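You operate a simulated robot arm through the tools that you are given. There is no shell and no other tool. Be economical: measure what you need, move in short steps, check, and stop when the job is done.

You run a simulated robot arm. Do the job below in one go: nothing can be reset, and whatever is moved stays where it is left.

## Task
Seal the grey tub in the lid press and put it back.
Fine: with the lid of its colour; push the empty sled back under the press.

Only the result counts: the job must be done as asked and must still hold three seconds after the hand-in. Knocking over, shifting, dropping, spilling or breaking anything else fails it. Lids that push on must go on centred and level and be pressed home; caps that screw on are set level and turned clockwise until they are tight.

## Robot
A 6-joint arm with a two-finger parallel gripper, fixed in place. Base frame: the origin is at the foot of the arm, x ahead of it, y to its left, z up; the work surface is at about z = 680. Units: mm, degrees, N and s.
With the tool pointing down near the work surface it reaches from about 140 to 720 mm from the base axis. Its first joint turns from -66.0 to 66.0 degrees. Payload 2.45 kg.
Tool frame: the origin (TCP) lies between the finger pads and is the grasp point; the fingertips stand 24 mm ahead of it; z points along the fingers, y is the line along which they close. Largest opening 68 mm; finger width 17, thickness 10; the body of the gripper, 40 by 70 mm, starts 41 mm behind the TCP.
Orientation is told as [roll, pitch, yaw] about the base's x, y, z axes, in that order, counted from this pose: with the fingers straight down and closing along the base's y, the tool's x points along the base's -x, its y along +y and its z along -z.

## Interface
- The arm moves only by the tool play_rows. Its argument "increments" is a list of rows, each an object (a shift or turn left out is 0, a gripper value left out holds the last) with "linear": the shift along the tool's x, y, z in mm, a list of three; "rotation": the turn, a rotation vector about the tool's x, y, z in degrees, a list of three; "grip": the finger opening in mm, from 0 to 68. In form: [{"linear": [tx, ty, tz], "rotation": [rx, ry, rz], "grip": grip}, ...]. A call has 1 to 8 rows; each row shifts and turns the commanded pose from where the row before left it, along the tool's axes as they then stand. A row lasts 0.2 s, in which the tool goes at most 50 mm and 8.6 degrees; a call with a longer step from one row to the next is refused whole, and so is a gripper value outside its range. A pose out of reach is approached as far as the arm can. The call stops where the force on the tool passes 90 N (or 10 N more than at its start, if that is more) or the arm is blocked; 0.2 s more then pass. Each finger travels about 108 mm/s and halts on what it meets, pressing with about 26 N; the grip force reading is that of the motor and also rises with nothing between the fingers. The clock runs only during rows and for 0.2 s after the last one: add rows that do not move to give the fingers time. The reply holds the time, the measured pose of the TCP, the force on the tool along the base axes, the opening and the grip force, in the units named above and with some noise, with the torque about the TCP (base axes, N m) and any sound that the robot's microphone picked up, and new pictures: "views" is both (left out), scene, wrist or none.
- Cameras (640 x 400 px; columns grow to the right, rows downward): "scene" is fixed at [156, 404.9, 1460.3]; the picture's right is [-0.85, -0.52, 0.00], its down [-0.33, 0.54, -0.78] and it looks along [0.40, -0.66, -0.63] (base axes); focal length 343 px, centre (320, 200). "wrist" rides on the gripper at [84, 11, -75] in the tool frame; the picture's right is [-0.13, 0.99, 0.00], its down [-0.60, -0.08, -0.79] and it looks along [-0.79, -0.10, 0.61] (tool axes); focal length 251 px, centre (320, 200). There is no depth. A picture from a camera that has moved, and an enlarged one, comes with that camera's place and axes in the base frame and with its lens.
- zoom(camera, box): a new picture of the part [left, top, right, bottom] of that camera's present view, enlarged. It takes no simulated time.
- finish_job(): hands the job in; it is judged then, once.

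Work in short steps. Places have to be worked out from the pictures, the camera data and where the tool is seen: move nearer, look again, correct. Check each grasp and each placing, and mend what went wrong. You have 120 turns and 200 pictures in all, those below and enlarged ones among them. Open the gripper and draw the arm clear of the work before you hand the job in, unless the task says otherwise; then end with one line.

The tools are called after "Request:" as name(argument=value, ...) on one line, values as JSON. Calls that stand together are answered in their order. play_rows: Moves the arm, as the interface text tells. Its arguments: {"type":"object","properties":{"increments":{"type":"array","items":{"type":"object","properties":{"linear":{"type":"array","items":{"type":"number"}},"rotation":{"type":"array","items":{"type":"number"}},"grip":{"type":"number"}}}},"views":{"type":"string","enum":["both","scene","wrist","none"]}},"required":["increments"]} The other tools are called the same way: zoom (camera, box) takes an enlarged picture of a part of a camera's view; finish_job () hands the job in.

At the start:

```text
clock: 0.0
position: [390.6, -186.9, 1019.7]
tcp_rot: [0.0, 0.0, 0.0]
ft_force: [0.0, 0.3, 0.2]
wrist_torque: [-0.01, 0.03, -0.02]
opening: 68.1
grasp_force: 0.1
```

scene: 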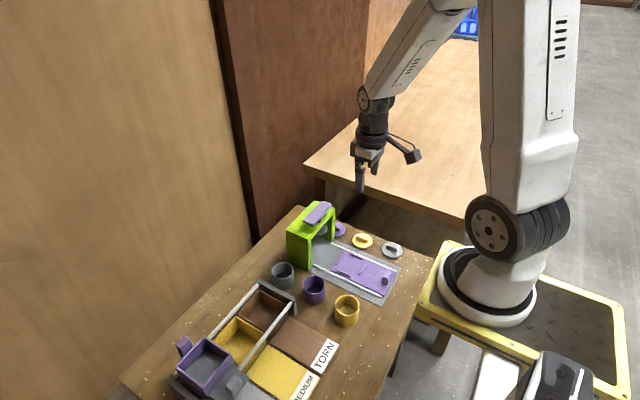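
wrist: 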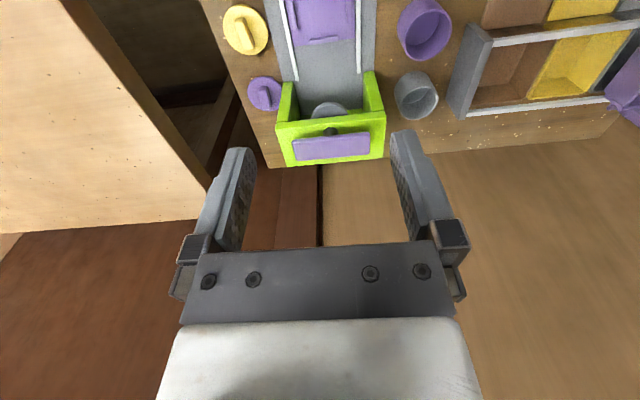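

I see a green lid press with a purple sled, three lids (purple, yellow, grey) and three tubs. I zoom in for detail.

Request:
zoom(camera="scene", box=[260, 180, 440, 330])

Request:
zoom(camera="wrist", box=[200, 0, 480, 175])

```text
2.67 times, centred on (350, 255) of scene
camera zoom: at [156.0, 404.9, 1460.3], right [-0.85, -0.52, 0.0], down [-0.33, 0.54, -0.78], along [0.4, -0.66, -0.63], focal length 915 px, centre (240, 53)
```

zoom: 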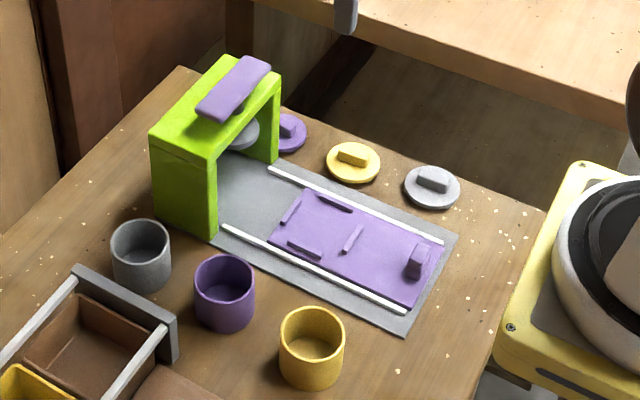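

```text
2.29 times, centred on (340, 88) of wrist
camera zoom: at [306.9, -175.7, 1094.6], right [0.13, 0.99, 0.0], down [0.6, -0.08, 0.79], along [0.79, -0.1, -0.61], focal length 575 px, centre (274, 457)
```

zoom: 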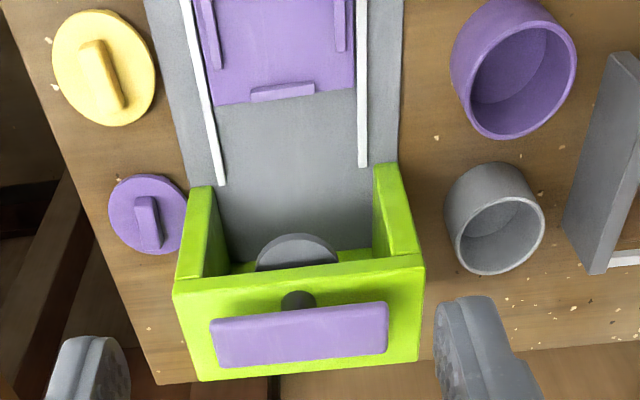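

The tub looks to be near (551,-49), rim around z≈730; the press at about x 540, y −200; sled nest near (417,−198); grey lid near (337,−312). I move above the grey tub for a closer look.

Request:
play_rows(increments=[{"linear": [-26.7, 23.2, 28.3]}, {"linear": [-26.7, 23.2, 28.3]}, {"linear": [-26.7, 23.2, 28.3]}, {"linear": [-26.7, 23.2, 28.3]}, {"linear": [-26.7, 23.2, 28.3]}, {"linear": [-26.7, 23.2, 28.3]}])

```text
clock: 1.4
position: [552.6, -47.0, 850.9]
tcp_rot: [0.0, 0.1, 0.0]
ft_force: [0.5, 0.0, 1.0]
wrist_torque: [-0.01, -0.02, 0.02]
opening: 67.9
grasp_force: 0.1
camera wrist: at [467.7, -36.5, 925.4], right [0.13, 0.99, 0.0], down [0.6, -0.08, 0.79], along [0.79, -0.1, -0.61], focal length 251 px, centre (320, 200)
```

scene: 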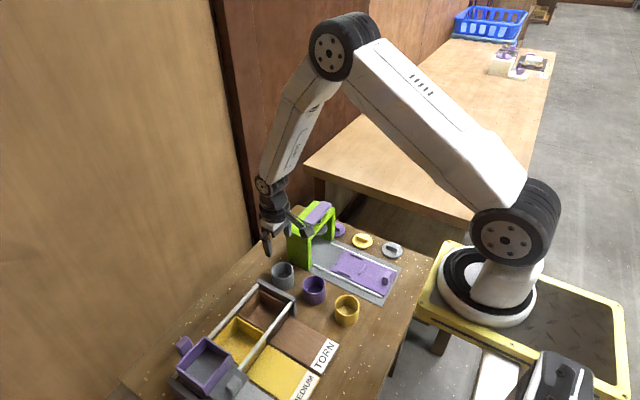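
wrist: 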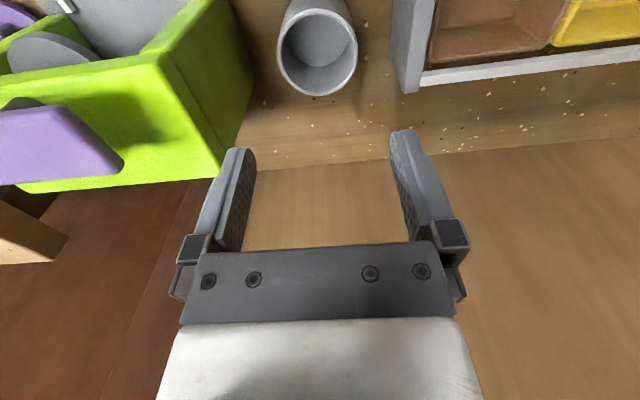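

Request:
zoom(camera="wrist", box=[240, 0, 400, 100])

```text
4.00 times, centred on (320, 50) of wrist
camera zoom: at [467.7, -36.5, 925.4], right [0.13, 0.99, 0.0], down [0.6, -0.08, 0.79], along [0.79, -0.1, -0.61], focal length 1006 px, centre (320, 800)
```

zoom: 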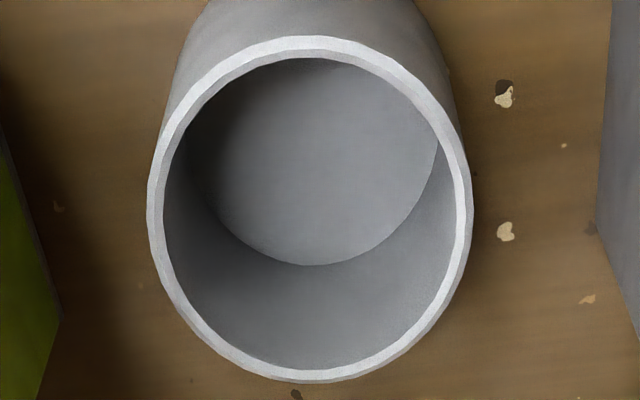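

The rim is about 0.3·H wide, centre near (552.6,−48.7), rim about z≈715–726. I go down to z≈780 with a small y correction to look again.

Request:
play_rows(increments=[{"linear": [0, -1.7, 35]}, {"linear": [0, 0, 35]}], views="wrist")

```text
clock: 2.0
position: [551.4, -51.6, 780.0]
tcp_rot: [0.0, 0.0, 0.0]
ft_force: [0.5, 0.4, -0.1]
wrist_torque: [-0.02, -0.02, -0.02]
opening: 68.0
grasp_force: 0.0
camera wrist: at [466.6, -40.1, 855.0], right [0.13, 0.99, 0.0], down [0.6, -0.08, 0.79], along [0.79, -0.1, -0.61], focal length 251 px, centre (320, 200)
```

wrist: 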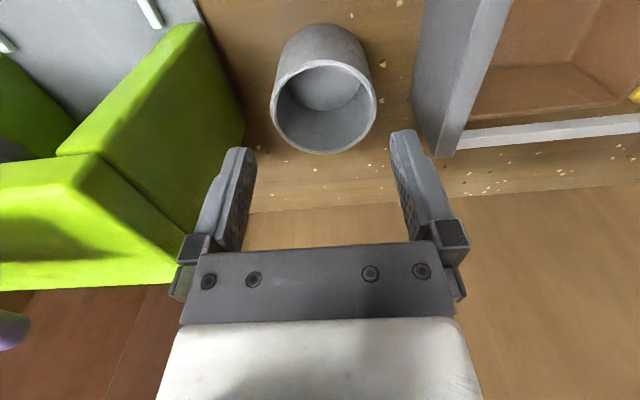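

The rim is 60 mm wide at z≈727, centre at (552,−49.2); the tool measures y −51.6. I correct and let the arm settle.

Request:
play_rows(increments=[{"linear": [-0.5, 2.3, 20]}, {}], views="wrist")

```text
clock: 2.6
position: [550.9, -48.3, 760.4]
tcp_rot: [-0.1, 0.0, -0.1]
ft_force: [-0.2, 0.8, -0.4]
wrist_torque: [0.01, -0.02, 0.02]
opening: 68.0
grasp_force: 0.1
camera wrist: at [466.7, -36.9, 834.8], right [0.13, 0.99, 0.0], down [0.6, -0.08, 0.79], along [0.79, -0.1, -0.61], focal length 251 px, centre (320, 200)
```

wrist: 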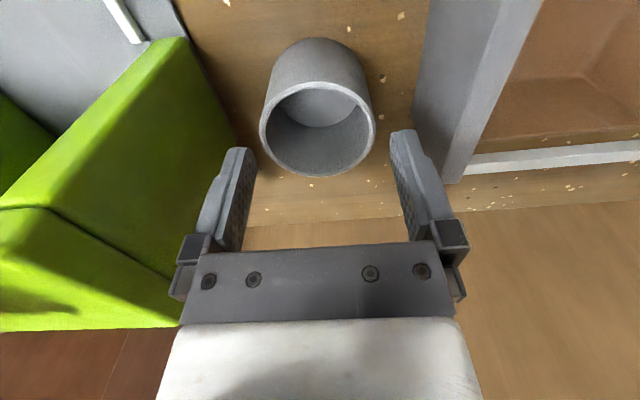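

Offset is about −1.5 mm in y; I correct it and descend to z≈724 around the tub.

Request:
play_rows(increments=[{"linear": [-0.8, -1.3, 6]}, {"linear": [0, 0, 15]}, {"linear": [0, 0, 15]}, {}], views="wrist")

```text
clock: 3.6
position: [551.5, -48.5, 723.3]
tcp_rot: [0.0, 0.0, 0.0]
ft_force: [0.5, 0.3, -0.2]
wrist_torque: [0.02, -0.01, -0.02]
opening: 67.7
grasp_force: 0.0
camera wrist: at [468.1, -37.4, 797.6], right [0.13, 0.99, 0.0], down [0.6, -0.08, 0.79], along [0.79, -0.1, -0.61], focal length 251 px, centre (320, 200)
```

wrist: 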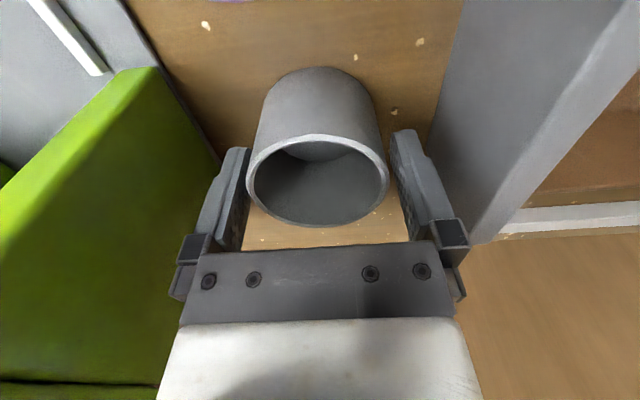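

The fingers straddle the tub. Closing now.

Request:
play_rows(increments=[{"linear": [0, -0.8, 0], "grip": 50}, {}, {}], views="wrist")

```text
clock: 4.4
position: [551.3, -49.7, 723.2]
tcp_rot: [0.0, 0.0, 0.0]
ft_force: [0.3, 0.2, 0.8]
wrist_torque: [0.0, -0.03, -0.04]
opening: 58.9
grasp_force: 25.9
camera wrist: at [467.7, -38.6, 797.6], right [0.13, 0.99, 0.0], down [0.6, -0.08, 0.79], along [0.79, -0.1, -0.61], focal length 251 px, centre (320, 200)
```

wrist: 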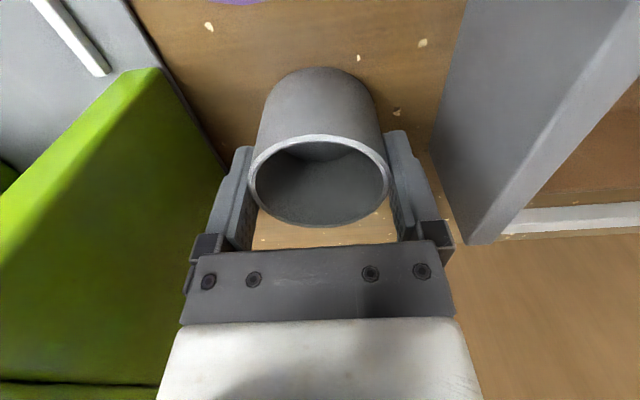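

Gripped at 58.9 mm; home of the tub is TCP (551.3,−49.7,723.2). I lift and move toward the sled, stopping beside it to look.

Request:
play_rows(increments=[{"linear": [0, 0, -45]}, {"linear": [0, 0, -45]}, {"linear": [45, 0, 0]}, {"linear": [45, 0, 0]}, {"linear": [45, 0, 0]}, {"linear": [0, -40, 0]}, {"linear": [0, -30, 0]}, {}])

```text
clock: 6.2
position: [417.5, -118.3, 817.0]
tcp_rot: [0.0, 0.0, 0.0]
ft_force: [-0.3, 0.3, -0.4]
wrist_torque: [0.01, -0.01, 0.03]
opening: 59.0
grasp_force: 26.4
camera wrist: at [333.9, -107.6, 891.9], right [0.13, 0.99, 0.0], down [0.6, -0.08, 0.79], along [0.79, -0.1, -0.61], focal length 251 px, centre (320, 200)
```

scene: 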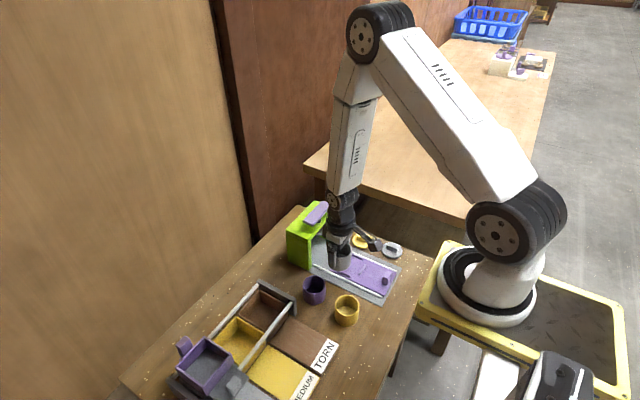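
wrist: 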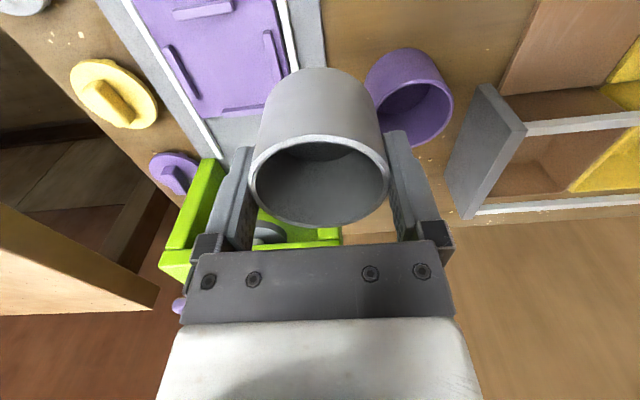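

The sled nest shows to the upper left; I zoom in to measure it.

Request:
zoom(camera="wrist", box=[120, 0, 328, 130])

```text
3.08 times, centred on (224, 65) of wrist
camera zoom: at [333.9, -107.6, 891.9], right [0.13, 0.99, 0.0], down [0.6, -0.08, 0.79], along [0.79, -0.1, -0.61], focal length 774 px, centre (615, 615)
```

zoom: 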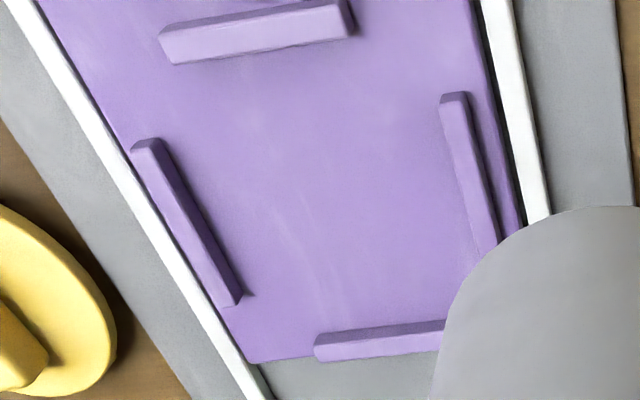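

The nest measures ≈70 mm square, centred at about (418.3,−189.8) if the sled deck is z≈688. I move above it and descend part way.

Request:
play_rows(increments=[{"linear": [-0.8, -36, 0]}, {"linear": [0, -35.5, 0]}, {"linear": [0, 0, 35]}, {}], views="both")

```text
clock: 7.2
position: [419.0, -191.6, 780.7]
tcp_rot: [0.1, -0.1, 0.1]
ft_force: [-0.1, 0.6, 0.0]
wrist_torque: [0.0, 0.03, -0.03]
opening: 58.7
grasp_force: 25.6
camera wrist: at [334.7, -179.1, 854.4], right [0.13, 0.99, 0.0], down [0.6, -0.08, 0.79], along [0.79, -0.1, -0.61], focal length 251 px, centre (320, 200)
```

scene: 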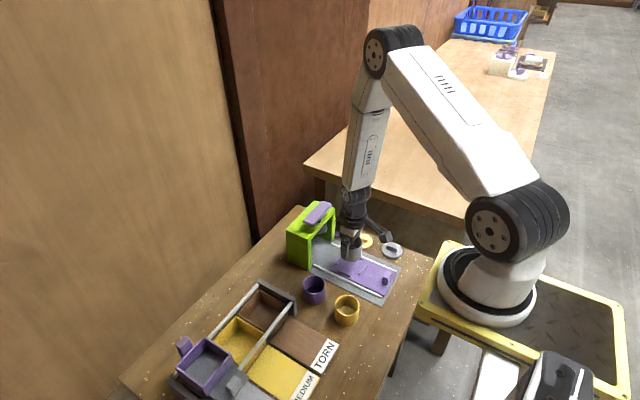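
wrist: 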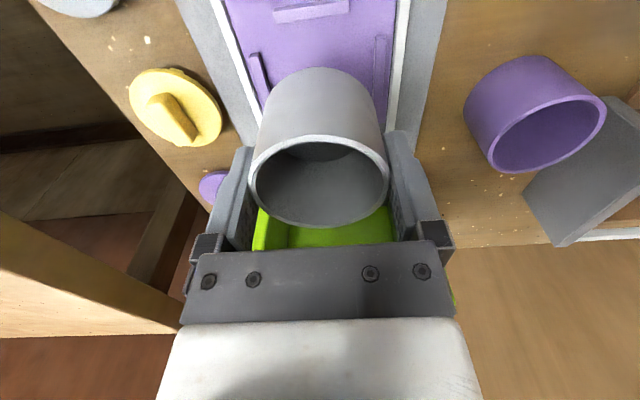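

Ridges appear symmetric about the tub. I descend to just above the expected contact.

Request:
play_rows(increments=[{"linear": [0, 0.8, 20]}, {"linear": [0, 0, 20]}, {}], views="wrist")

Request:
zoom(camera="scene", box=[300, 200, 420, 300])

```text
clock: 8.0
position: [418.0, -189.6, 741.3]
tcp_rot: [0.0, -0.1, 0.0]
ft_force: [0.4, 0.5, 0.0]
wrist_torque: [-0.01, -0.02, 0.0]
opening: 58.9
grasp_force: 26.5
camera wrist: at [333.6, -179.2, 815.0], right [0.13, 0.99, 0.0], down [0.6, -0.08, 0.79], along [0.79, -0.1, -0.61], focal length 251 px, centre (320, 200)
```

wrist: 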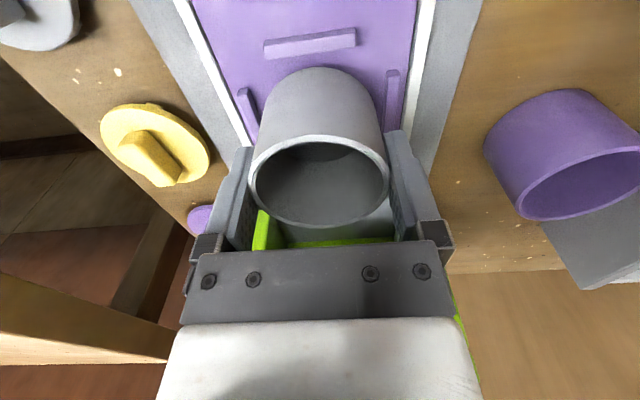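

```text
4.00 times, centred on (360, 250) of scene
camera zoom: at [156.0, 404.9, 1460.3], right [-0.85, -0.52, 0.0], down [-0.33, 0.54, -0.78], along [0.4, -0.66, -0.63], focal length 1372 px, centre (160, 0)
```

zoom: 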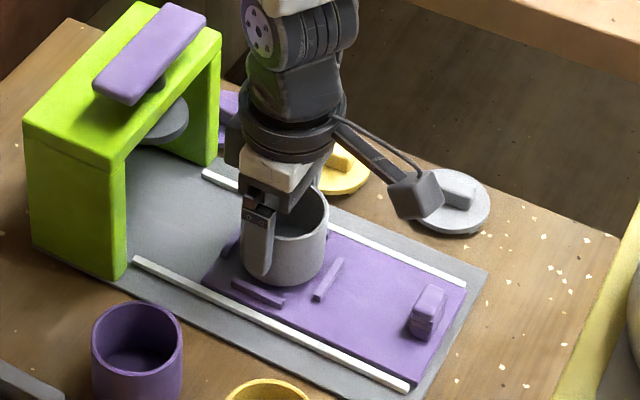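

Well aligned. I lower in small steps while watching the force.

Request:
play_rows(increments=[{"linear": [0, 0, 3]}, {"linear": [0, 0, 3]}, {}], views="none")

Request:
play_rows(increments=[{"linear": [0, 0, 2]}, {}], views="none")

Request:
play_rows(increments=[{"linear": [0, 0, 2]}, {}], views="wrist")

```text
clock: 8.8
position: [418.4, -190.7, 734.6]
tcp_rot: [0.0, -0.1, 0.0]
ft_force: [-0.4, 3.7, 14.0]
wrist_torque: [0.15, 0.07, -0.02]
opening: 58.8
grasp_force: 25.5
```

```text
clock: 9.4
position: [419.1, -191.0, 732.2]
tcp_rot: [0.1, 0.0, 0.1]
ft_force: [0.4, 3.0, 13.1]
wrist_torque: [0.11, 0.01, 0.02]
opening: 59.0
grasp_force: 25.5
```

```text
clock: 10.0
position: [418.4, -190.7, 729.7]
tcp_rot: [0.0, -0.1, -0.1]
ft_force: [1.3, -1.3, 11.3]
wrist_torque: [0.0, 0.0, 0.0]
opening: 59.0
grasp_force: 25.9
camera wrist: at [334.2, -179.5, 804.1], right [0.13, 0.99, 0.0], down [0.6, -0.08, 0.79], along [0.79, -0.1, -0.61], focal length 251 px, centre (320, 200)
```

wrist: 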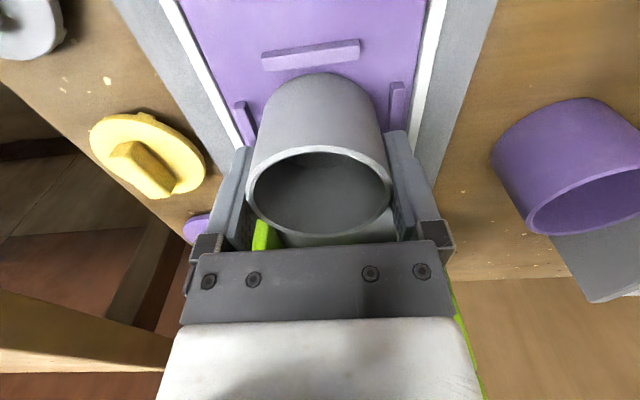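

Contact at about z≈735 and the tub slid up slightly in the fingers. I release and look at how it sits.

Request:
play_rows(increments=[{"grip": 68}, {}], views="none")

Request:
play_rows(increments=[{"linear": [0, 0, -40]}, {"linear": [0, 0, -20]}, {}], views="wrist")

Request:
zoom(camera="wrist", box=[200, 0, 440, 150])

Request:
zoom(camera="scene", box=[310, 220, 410, 300])

```text
clock: 10.6
position: [417.4, -189.4, 729.5]
tcp_rot: [0.0, 0.0, 0.1]
ft_force: [-0.1, -0.3, -0.2]
wrist_torque: [0.02, -0.03, -0.02]
opening: 67.9
grasp_force: 0.0
```

```text
clock: 11.4
position: [417.7, -189.9, 789.3]
tcp_rot: [0.0, 0.0, 0.0]
ft_force: [-0.3, 0.0, -0.8]
wrist_torque: [0.04, 0.04, -0.02]
opening: 68.0
grasp_force: 0.1
camera wrist: at [333.3, -177.7, 863.0], right [0.13, 0.99, 0.0], down [0.6, -0.08, 0.79], along [0.79, -0.1, -0.61], focal length 251 px, centre (320, 200)
```

wrist: 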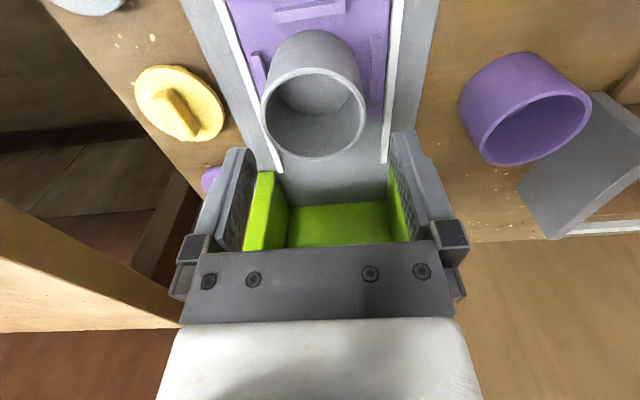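

```text
2.67 times, centred on (320, 75) of wrist
camera zoom: at [333.3, -177.7, 863.0], right [0.13, 0.99, 0.0], down [0.6, -0.08, 0.79], along [0.79, -0.1, -0.61], focal length 670 px, centre (320, 533)
```

zoom: 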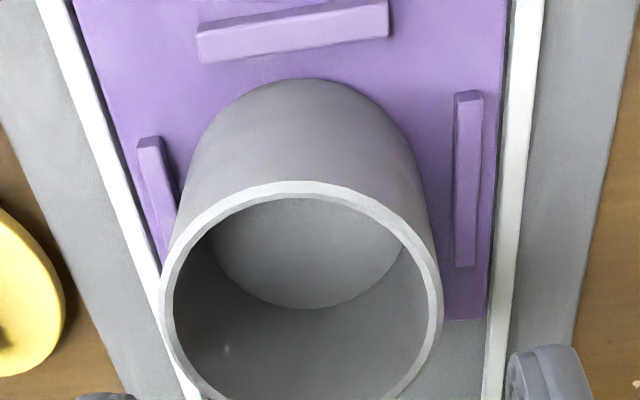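

```text
5.00 times, centred on (360, 260) of scene
camera zoom: at [156.0, 404.9, 1460.3], right [-0.85, -0.52, 0.0], down [-0.33, 0.54, -0.78], along [0.4, -0.66, -0.63], focal length 1715 px, centre (120, -100)
```

zoom: 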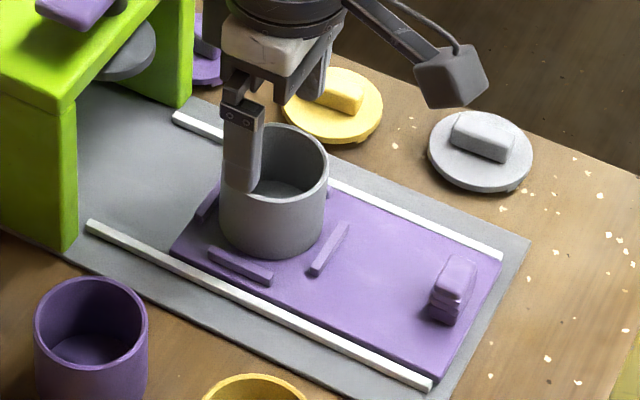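

The tub sits flat on the deck (rim z≈737) but ≈4 mm to −y and ≈3 mm to +x of the nest centre (418.5,−189). I regrasp and centre it.

Request:
play_rows(increments=[{"linear": [0, -2.5, 10]}, {"linear": [0, 0, 25]}, {"linear": [0, 0, 20]}, {"grip": 50}, {}, {}], views="wrist")

```text
clock: 12.8
position: [420.0, -192.2, 733.7]
tcp_rot: [0.0, 0.0, -0.1]
ft_force: [-0.6, 0.5, 6.6]
wrist_torque: [-0.02, 0.01, -0.02]
opening: 58.7
grasp_force: 26.1
camera wrist: at [336.1, -180.9, 809.3], right [0.13, 0.99, 0.0], down [0.6, -0.08, 0.79], along [0.79, -0.1, -0.61], focal length 251 px, centre (320, 200)
```

wrist: 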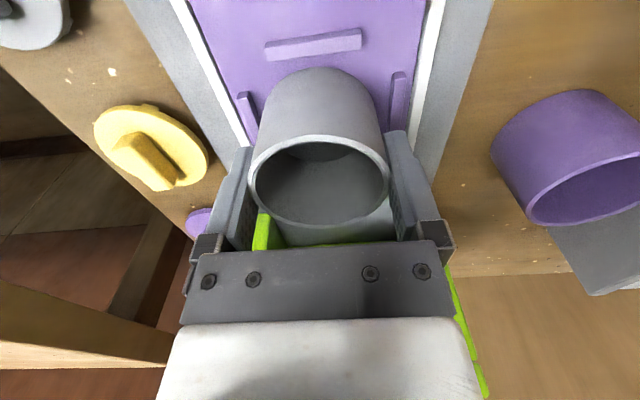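

Gripped. I shift it +3 mm in y and −2 mm in x, lifted by a millimetre, then set it down and open.

Request:
play_rows(increments=[{"linear": [0, 0, -2]}, {"linear": [2, 3, 0]}, {}, {"linear": [0, 0, 2]}, {}], views="wrist")

Request:
play_rows(increments=[{"grip": 63}, {"grip": 68}, {}], views="wrist")

Request:
play_rows(increments=[{"linear": [0, 0, -30]}, {"linear": [0, 0, -30]}, {}], views="wrist")

Request:
zoom(camera="wrist", box=[200, 0, 440, 150])

```text
clock: 14.0
position: [417.1, -190.3, 734.1]
tcp_rot: [0.0, -0.1, 0.0]
ft_force: [0.2, 3.8, 13.3]
wrist_torque: [0.15, 0.09, -0.01]
opening: 58.7
grasp_force: 26.1
camera wrist: at [332.6, -178.1, 809.2], right [0.13, 0.99, 0.0], down [0.6, -0.08, 0.79], along [0.79, -0.1, -0.61], focal length 251 px, centre (320, 200)
```

wrist: 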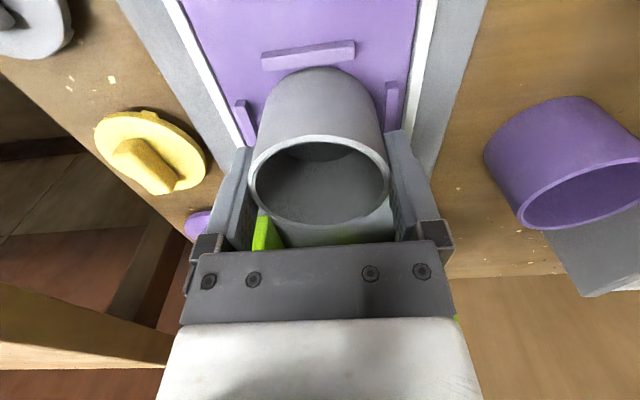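

```text
clock: 14.8
position: [416.8, -189.5, 736.2]
tcp_rot: [0.0, 0.0, 0.0]
ft_force: [0.4, -0.3, -0.5]
wrist_torque: [-0.01, -0.01, 0.02]
opening: 67.9
grasp_force: 0.0
camera wrist: at [332.6, -178.2, 808.8], right [0.13, 0.99, 0.0], down [0.6, -0.08, 0.79], along [0.79, -0.1, -0.61], focal length 251 px, centre (320, 200)
```

wrist: 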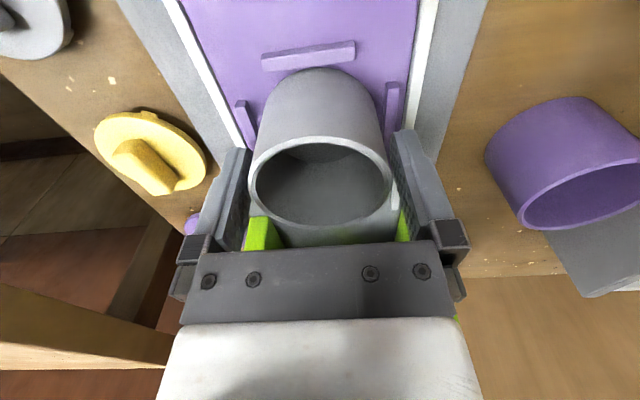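

```text
clock: 15.6
position: [417.5, -190.8, 795.9]
tcp_rot: [0.1, 0.0, 0.0]
ft_force: [0.1, 0.7, -0.6]
wrist_torque: [-0.01, -0.01, 0.02]
opening: 68.2
grasp_force: 0.0
camera wrist: at [332.5, -179.2, 870.7], right [0.13, 0.99, 0.0], down [0.6, -0.08, 0.79], along [0.79, -0.1, -0.61], focal length 251 px, centre (320, 200)
```

wrist: 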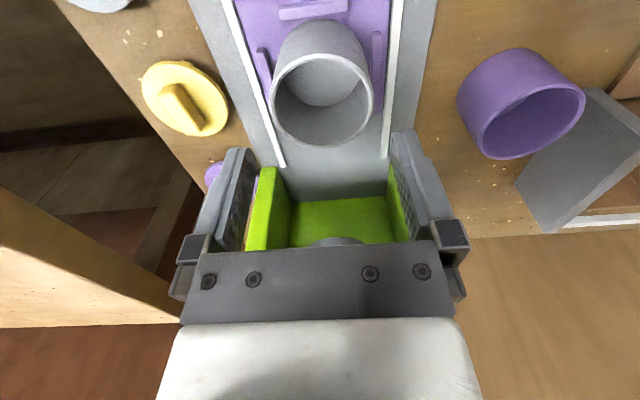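

```text
2.67 times, centred on (320, 75) of wrist
camera zoom: at [332.5, -179.2, 870.7], right [0.13, 0.99, 0.0], down [0.6, -0.08, 0.79], along [0.79, -0.1, -0.61], focal length 670 px, centre (320, 533)
```

zoom: 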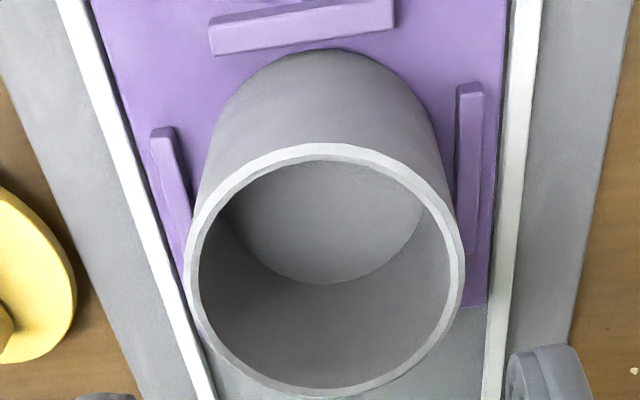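

Tub now sits free within the nest at about (416,−188.5), rim z≈738. Next I go over the grey lid near (337,−312).

Request:
play_rows(increments=[{"linear": [27, -40, 0]}, {"linear": [27, -40, 0]}, {"linear": [26, -40, 0]}, {}], views="both")

Request:
zoom(camera="wrist", box=[200, 0, 440, 150])

Request:
zoom(camera="scene", box=[310, 220, 410, 300])

```text
clock: 16.6
position: [334.1, -308.3, 798.1]
tcp_rot: [0.0, 0.0, 0.0]
ft_force: [-0.5, -0.1, -0.3]
wrist_torque: [0.01, 0.02, 0.01]
opening: 67.8
grasp_force: 0.0
camera wrist: at [250.1, -297.4, 871.9], right [0.13, 0.99, 0.0], down [0.6, -0.08, 0.79], along [0.79, -0.1, -0.61], focal length 251 px, centre (320, 200)
```

scene: 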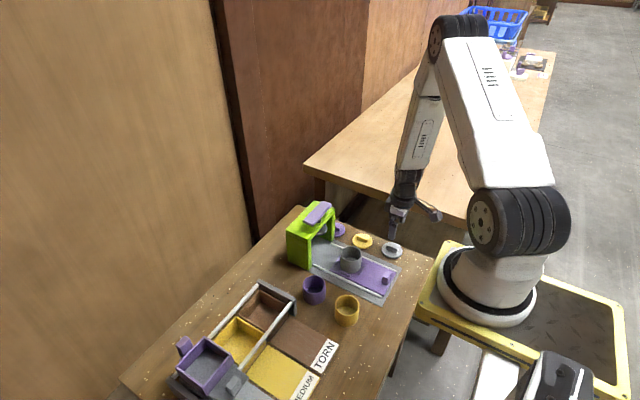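
wrist: 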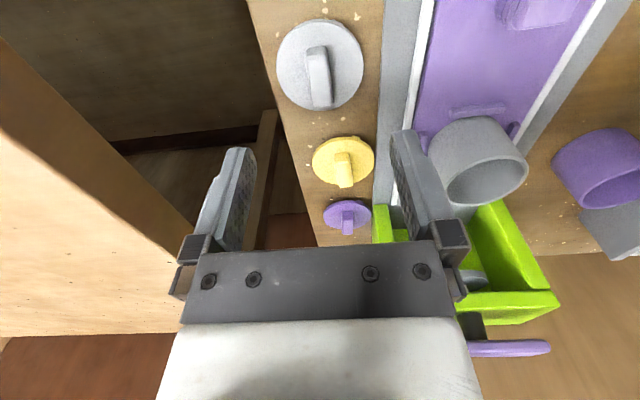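

```text
2.67 times, centred on (320, 75) of wrist
camera zoom: at [250.1, -297.4, 871.9], right [0.13, 0.99, 0.0], down [0.6, -0.08, 0.79], along [0.79, -0.1, -0.61], focal length 670 px, centre (320, 533)
```

zoom: 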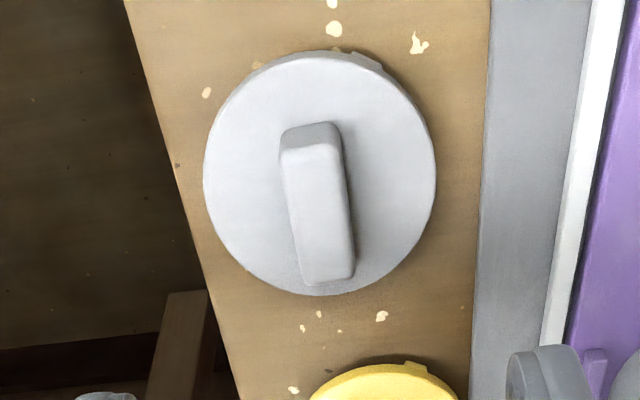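

```text
5.00 times, centred on (360, 260) of scene
camera zoom: at [156.0, 404.9, 1460.3], right [-0.85, -0.52, 0.0], down [-0.33, 0.54, -0.78], along [0.4, -0.66, -0.63], focal length 1715 px, centre (120, -100)
```

zoom: 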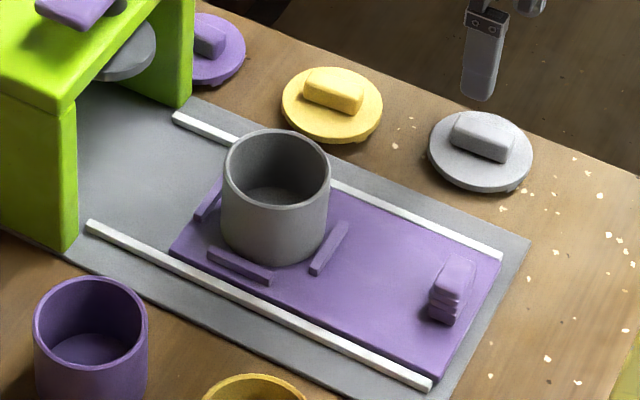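

The tub sits centred and level. The grey lid is at (337,−308.1), its handle along x, ~13 mm wide. I narrow the fingers to 32 mm and descend over the handle.

Request:
play_rows(increments=[{"linear": [-3, 0, 20], "grip": 32}, {"linear": [0, 0, 25]}, {"linear": [0, 0, 20]}, {}], views="wrist")

Request:
zoom(camera="wrist", box=[240, 50, 400, 150])

```text
clock: 17.6
position: [337.5, -308.0, 728.9]
tcp_rot: [0.0, 0.0, 0.0]
ft_force: [-1.1, -0.1, -0.7]
wrist_torque: [-0.03, -0.03, 0.0]
opening: 31.9
grasp_force: 0.0
camera wrist: at [253.9, -297.7, 803.5], right [0.13, 0.99, 0.0], down [0.6, -0.08, 0.79], along [0.79, -0.1, -0.61], focal length 251 px, centre (320, 200)
```

wrist: 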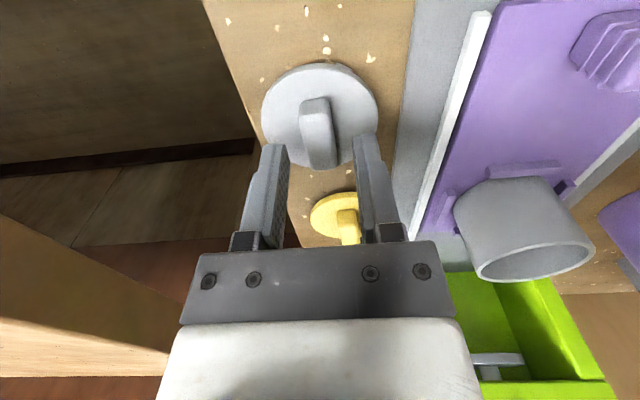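

```text
4.00 times, centred on (320, 100) of wrist
camera zoom: at [253.9, -297.7, 803.5], right [0.13, 0.99, 0.0], down [0.6, -0.08, 0.79], along [0.79, -0.1, -0.61], focal length 1006 px, centre (320, 600)
```

zoom: 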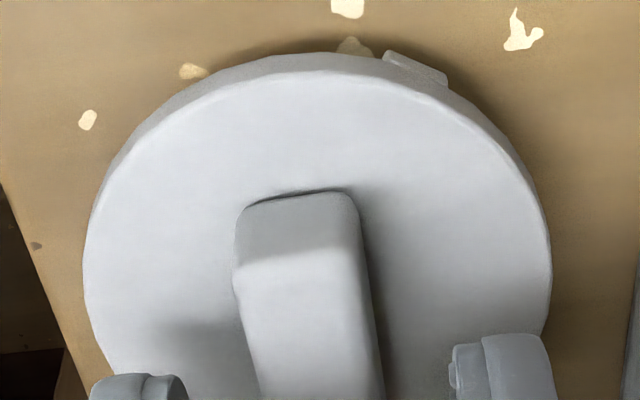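

Handle is centred between the fingers. I descend in small steps toward the lid top.

Request:
play_rows(increments=[{"linear": [0, 0, 5]}, {"linear": [0, 0, 4]}, {}], views="wrist")

Request:
zoom(camera="wrist", box=[240, 80, 400, 180])

```text
clock: 18.4
position: [339.9, -310.5, 719.7]
tcp_rot: [-0.1, 0.1, 0.0]
ft_force: [-0.2, 0.9, 0.5]
wrist_torque: [-0.01, 0.01, 0.05]
opening: 32.0
grasp_force: 0.1
camera wrist: at [254.8, -298.7, 794.9], right [0.13, 0.99, 0.0], down [0.6, -0.08, 0.79], along [0.79, -0.1, -0.61], focal length 251 px, centre (320, 200)
```

wrist: 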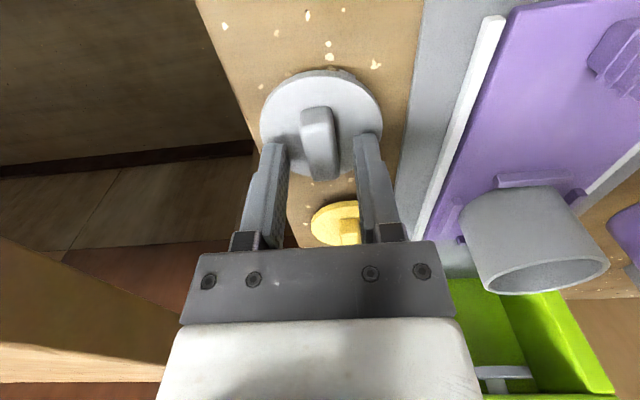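

```text
4.00 times, centred on (320, 130) of wrist
camera zoom: at [254.8, -298.7, 794.9], right [0.13, 0.99, 0.0], down [0.6, -0.08, 0.79], along [0.79, -0.1, -0.61], focal length 1006 px, centre (320, 480)
```

zoom: 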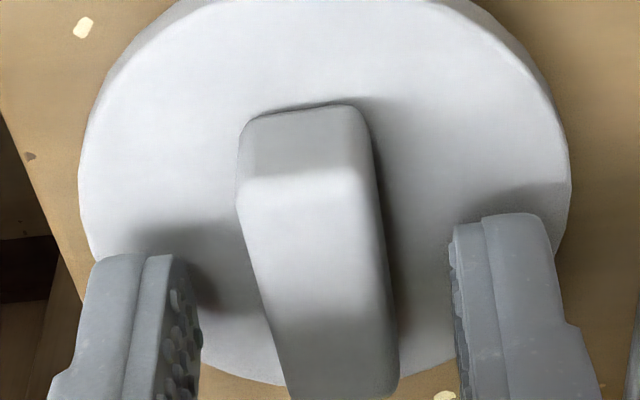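

Request:
play_rows(increments=[{"linear": [0, 0, 2]}, {"linear": [0, 0, 2]}, {}], views="none")

Request:
play_rows(increments=[{"linear": [0, 0, 2]}, {}], views="wrist")

Request:
zoom(camera="wrist", box=[240, 80, 400, 180])

```text
clock: 19.2
position: [339.3, -310.0, 717.3]
tcp_rot: [0.1, 0.0, 0.0]
ft_force: [0.3, 0.1, -0.9]
wrist_torque: [0.02, 0.01, 0.01]
opening: 32.2
grasp_force: 0.1
```

```text
clock: 19.8
position: [340.5, -310.9, 714.6]
tcp_rot: [0.0, 0.1, 0.0]
ft_force: [0.0, 8.4, 29.6]
wrist_torque: [0.24, 0.02, -0.03]
opening: 32.4
grasp_force: 0.0
camera wrist: at [255.5, -298.8, 789.4], right [0.13, 0.99, 0.0], down [0.6, -0.08, 0.79], along [0.79, -0.1, -0.61], focal length 251 px, centre (320, 200)
```

wrist: 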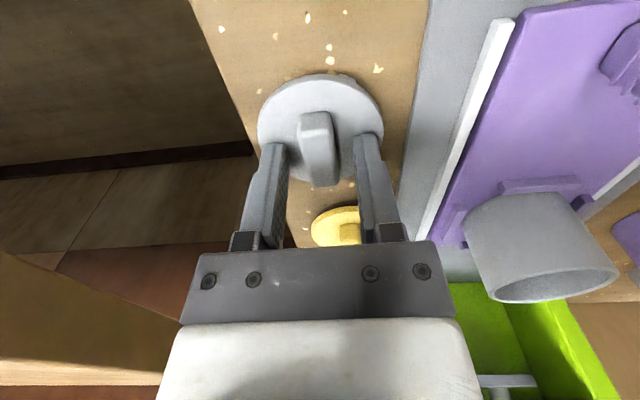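

```text
4.00 times, centred on (320, 130) of wrist
camera zoom: at [255.5, -298.8, 789.4], right [0.13, 0.99, 0.0], down [0.6, -0.08, 0.79], along [0.79, -0.1, -0.61], focal length 1006 px, centre (320, 480)
```

zoom: 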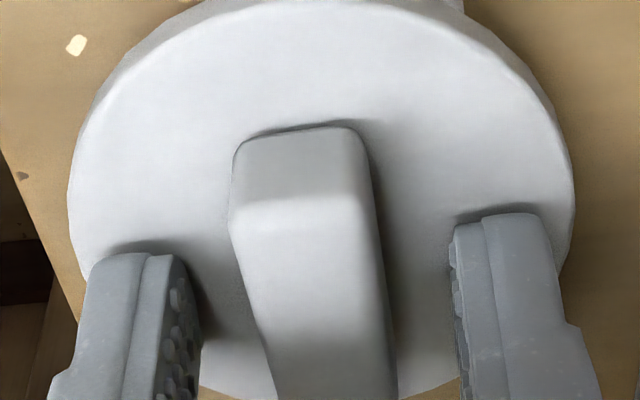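

Contact with the lid top at TCP z≈715. I back off 1.5 mm, centre in x, and close on the handle.

Request:
play_rows(increments=[{"linear": [0, 0, -2]}, {"linear": [2.3, -0.7, 0]}, {}, {"grip": 5}, {}, {}], views="wrist")

Request:
zoom(camera="wrist", box=[240, 80, 400, 180])

```text
clock: 21.2
position: [336.9, -309.7, 715.9]
tcp_rot: [0.0, -0.1, 0.0]
ft_force: [-1.5, -0.8, 6.1]
wrist_torque: [0.02, 0.05, 0.02]
opening: 13.2
grasp_force: 25.9
camera wrist: at [252.4, -299.0, 790.2], right [0.13, 0.99, 0.0], down [0.6, -0.08, 0.79], along [0.79, -0.1, -0.61], focal length 251 px, centre (320, 200)
```

wrist: 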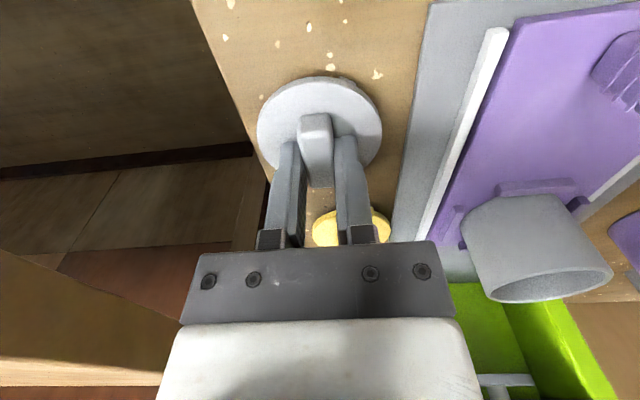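

```text
4.00 times, centred on (320, 130) of wrist
camera zoom: at [252.4, -299.0, 790.2], right [0.13, 0.99, 0.0], down [0.6, -0.08, 0.79], along [0.79, -0.1, -0.61], focal length 1006 px, centre (320, 480)
```

zoom: 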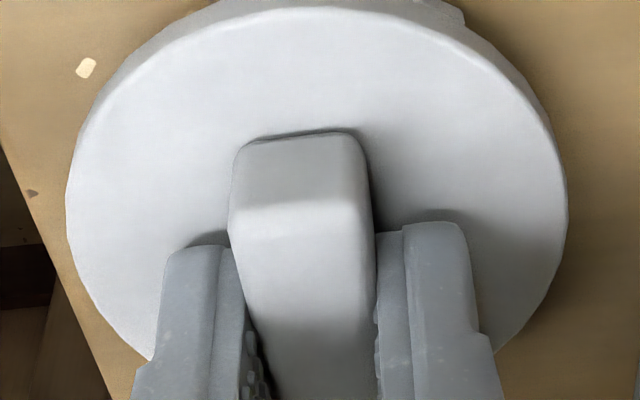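

Gripped at 13.2 mm. I lift and move next to the tub, stopping short in y to look at both.

Request:
play_rows(increments=[{"linear": [0, 0, -30]}, {"linear": [0, 0, -50]}, {"linear": [-40, 20, 0]}, {"linear": [-40, 30, 0]}, {}], views="both")

Request:
zoom(camera="wrist", box=[240, 80, 400, 180])

Request:
zoom(camera="scene", box=[310, 200, 430, 300])

```text
clock: 22.4
position: [416.3, -261.5, 798.3]
tcp_rot: [0.0, 0.0, 0.0]
ft_force: [0.7, -0.1, 0.0]
wrist_torque: [0.0, 0.0, -0.02]
opening: 13.2
grasp_force: 25.7
camera wrist: at [332.2, -249.9, 872.9], right [0.13, 0.99, 0.0], down [0.6, -0.08, 0.79], along [0.79, -0.1, -0.61], focal length 251 px, centre (320, 200)
```

scene: 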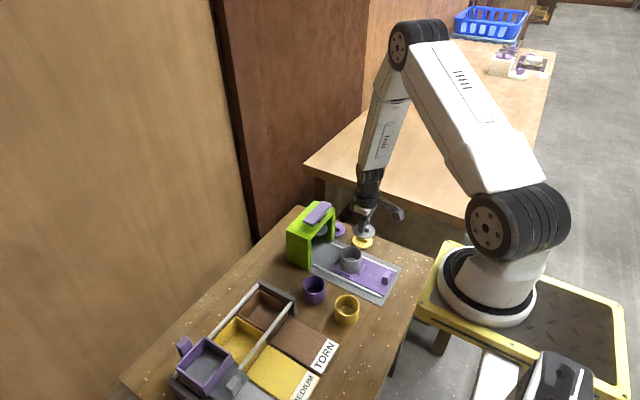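
wrist: 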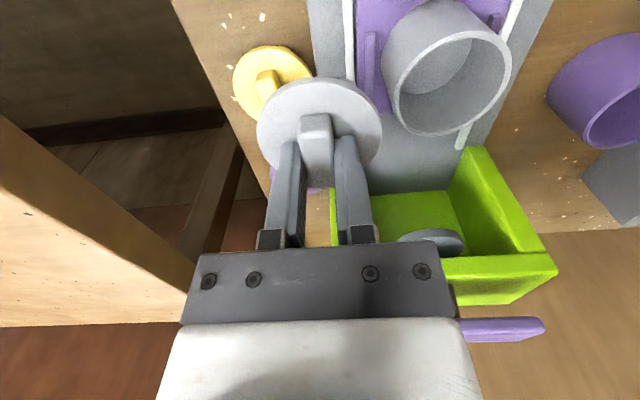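

```text
4.00 times, centred on (320, 130) of wrist
camera zoom: at [332.2, -249.9, 872.9], right [0.13, 0.99, 0.0], down [0.6, -0.08, 0.79], along [0.79, -0.1, -0.61], focal length 1006 px, centre (320, 480)
```

zoom: 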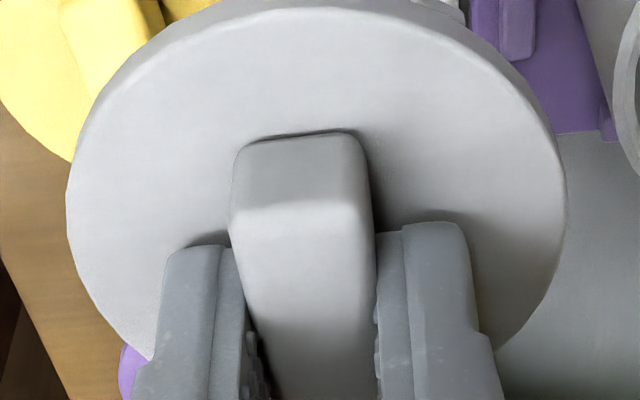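

```text
4.00 times, centred on (370, 250) of scene
camera zoom: at [156.0, 405.0, 1460.2], right [-0.85, -0.52, 0.0], down [-0.33, 0.54, -0.78], along [0.4, -0.66, -0.63], focal length 1372 px, centre (120, 0)
```

zoom: 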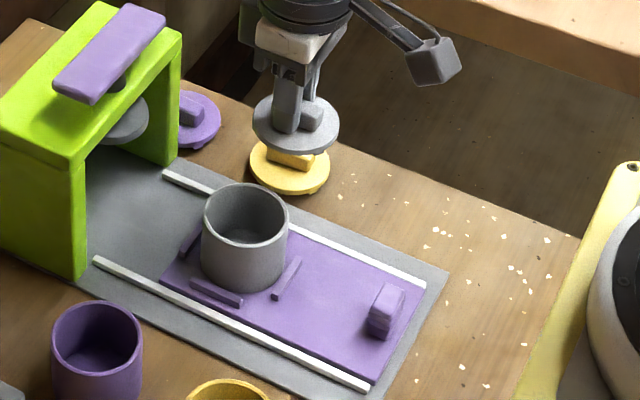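

Lid hangs level, centred within 0.7 mm of the TCP. I move over the tub at about (416.5,−189).

Request:
play_rows(increments=[{"linear": [0, 36, 0]}, {"linear": [0, 36.5, 0]}, {"linear": [0, 0, 10]}, {}], views="both")

Request:
zoom(camera="wrist", box=[200, 0, 440, 150])

Request:
zoom(camera="scene", box=[310, 200, 430, 300])

```text
clock: 23.4
position: [415.5, -184.7, 787.5]
tcp_rot: [0.1, 0.1, 0.0]
ft_force: [0.0, 0.2, -0.6]
wrist_torque: [0.01, -0.02, -0.02]
opening: 13.2
grasp_force: 26.0
camera wrist: at [331.3, -174.2, 862.5], right [0.13, 0.99, 0.0], down [0.6, -0.08, 0.79], along [0.79, -0.1, -0.61], focal length 251 px, centre (320, 200)
```

scene: 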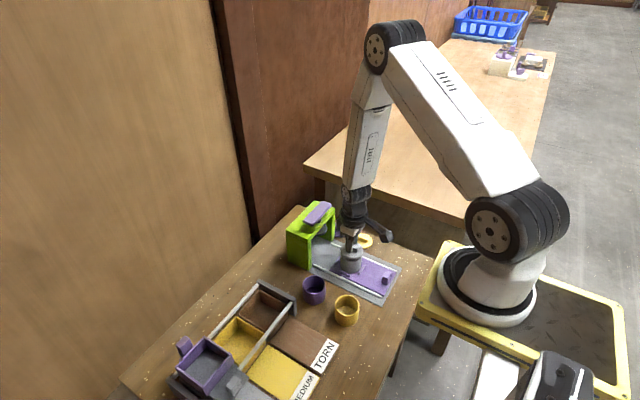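
wrist: 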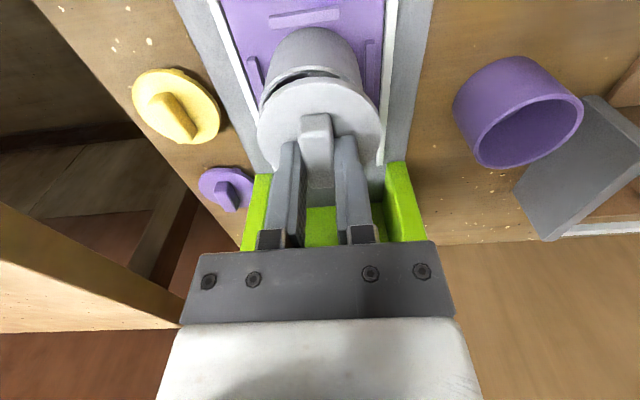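

```text
2.67 times, centred on (320, 75) of wrist
camera zoom: at [331.3, -174.2, 862.5], right [0.13, 0.99, 0.0], down [0.6, -0.08, 0.79], along [0.79, -0.1, -0.61], focal length 670 px, centre (320, 533)
```

zoom: 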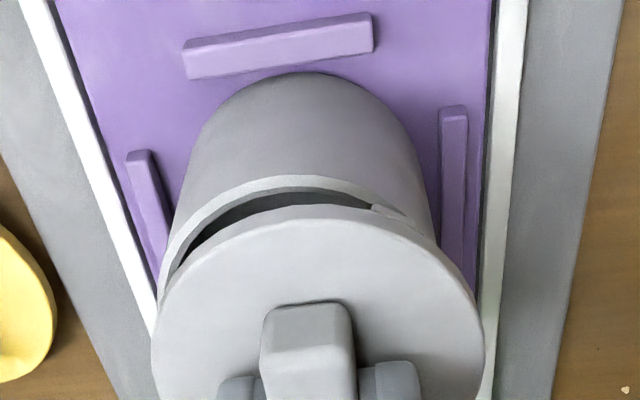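

```text
4.00 times, centred on (370, 250) of scene
camera zoom: at [156.0, 405.0, 1460.3], right [-0.85, -0.52, 0.0], down [-0.33, 0.54, -0.78], along [0.4, -0.66, -0.63], focal length 1372 px, centre (120, 0)
```

zoom: 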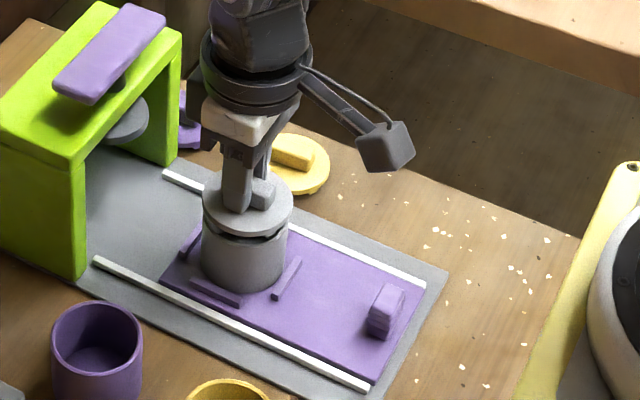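

Tool reads y −184.7 while the tub centre works out to (417,−188.7). I correct by (+2,−3.7) and lower closer.

Request:
play_rows(increments=[{"linear": [-2, -3.7, 0]}, {"linear": [0, 0, 8]}, {}, {}], views="wrist")

Request:
zoom(camera="wrist", box=[200, 0, 440, 150])

Request:
zoom(camera="scene", box=[330, 230, 378, 270])

```text
clock: 24.4
position: [418.5, -190.1, 778.4]
tcp_rot: [0.0, 0.0, 0.0]
ft_force: [-0.4, -0.9, 0.0]
wrist_torque: [0.02, 0.0, 0.02]
opening: 13.5
grasp_force: 26.1
camera wrist: at [334.3, -178.4, 853.2], right [0.13, 0.99, 0.0], down [0.6, -0.08, 0.79], along [0.79, -0.1, -0.61], focal length 251 px, centre (320, 200)
```

wrist: 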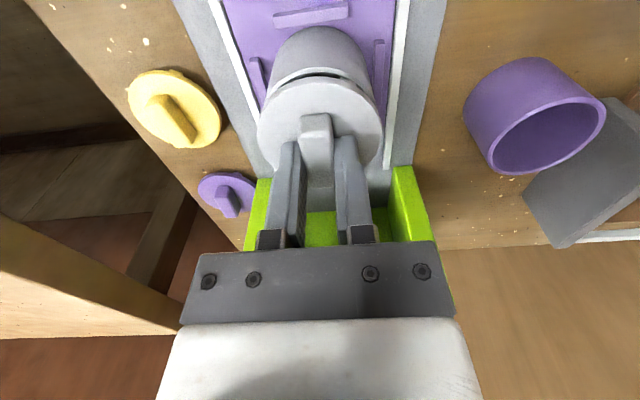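

```text
2.67 times, centred on (320, 75) of wrist
camera zoom: at [334.3, -178.4, 853.2], right [0.13, 0.99, 0.0], down [0.6, -0.08, 0.79], along [0.79, -0.1, -0.61], focal length 670 px, centre (320, 533)
```

zoom: 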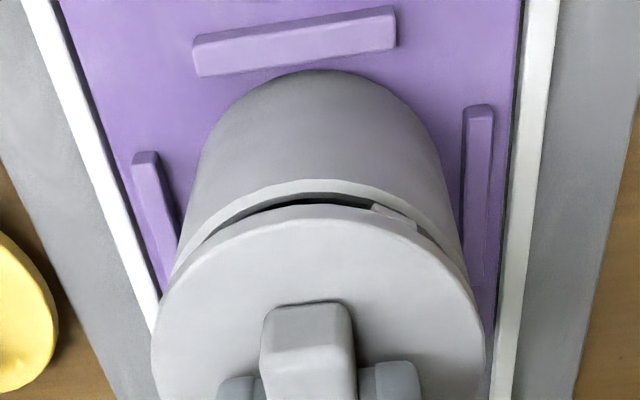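

```text
10.00 times, centred on (354, 250) of scene
camera zoom: at [156.0, 404.9, 1460.3], right [-0.85, -0.52, 0.0], down [-0.33, 0.54, -0.78], along [0.4, -0.66, -0.63], focal length 3430 px, centre (-20, -300)
```

zoom: 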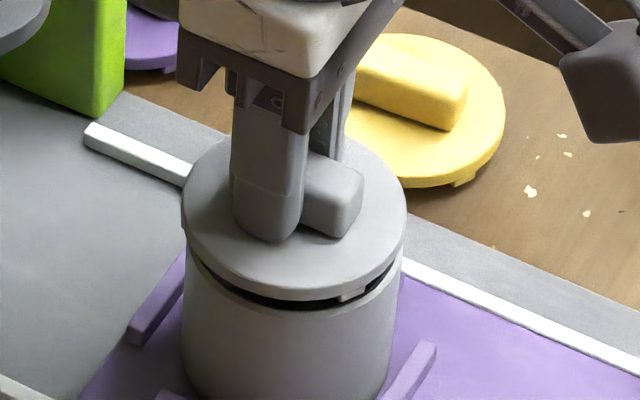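

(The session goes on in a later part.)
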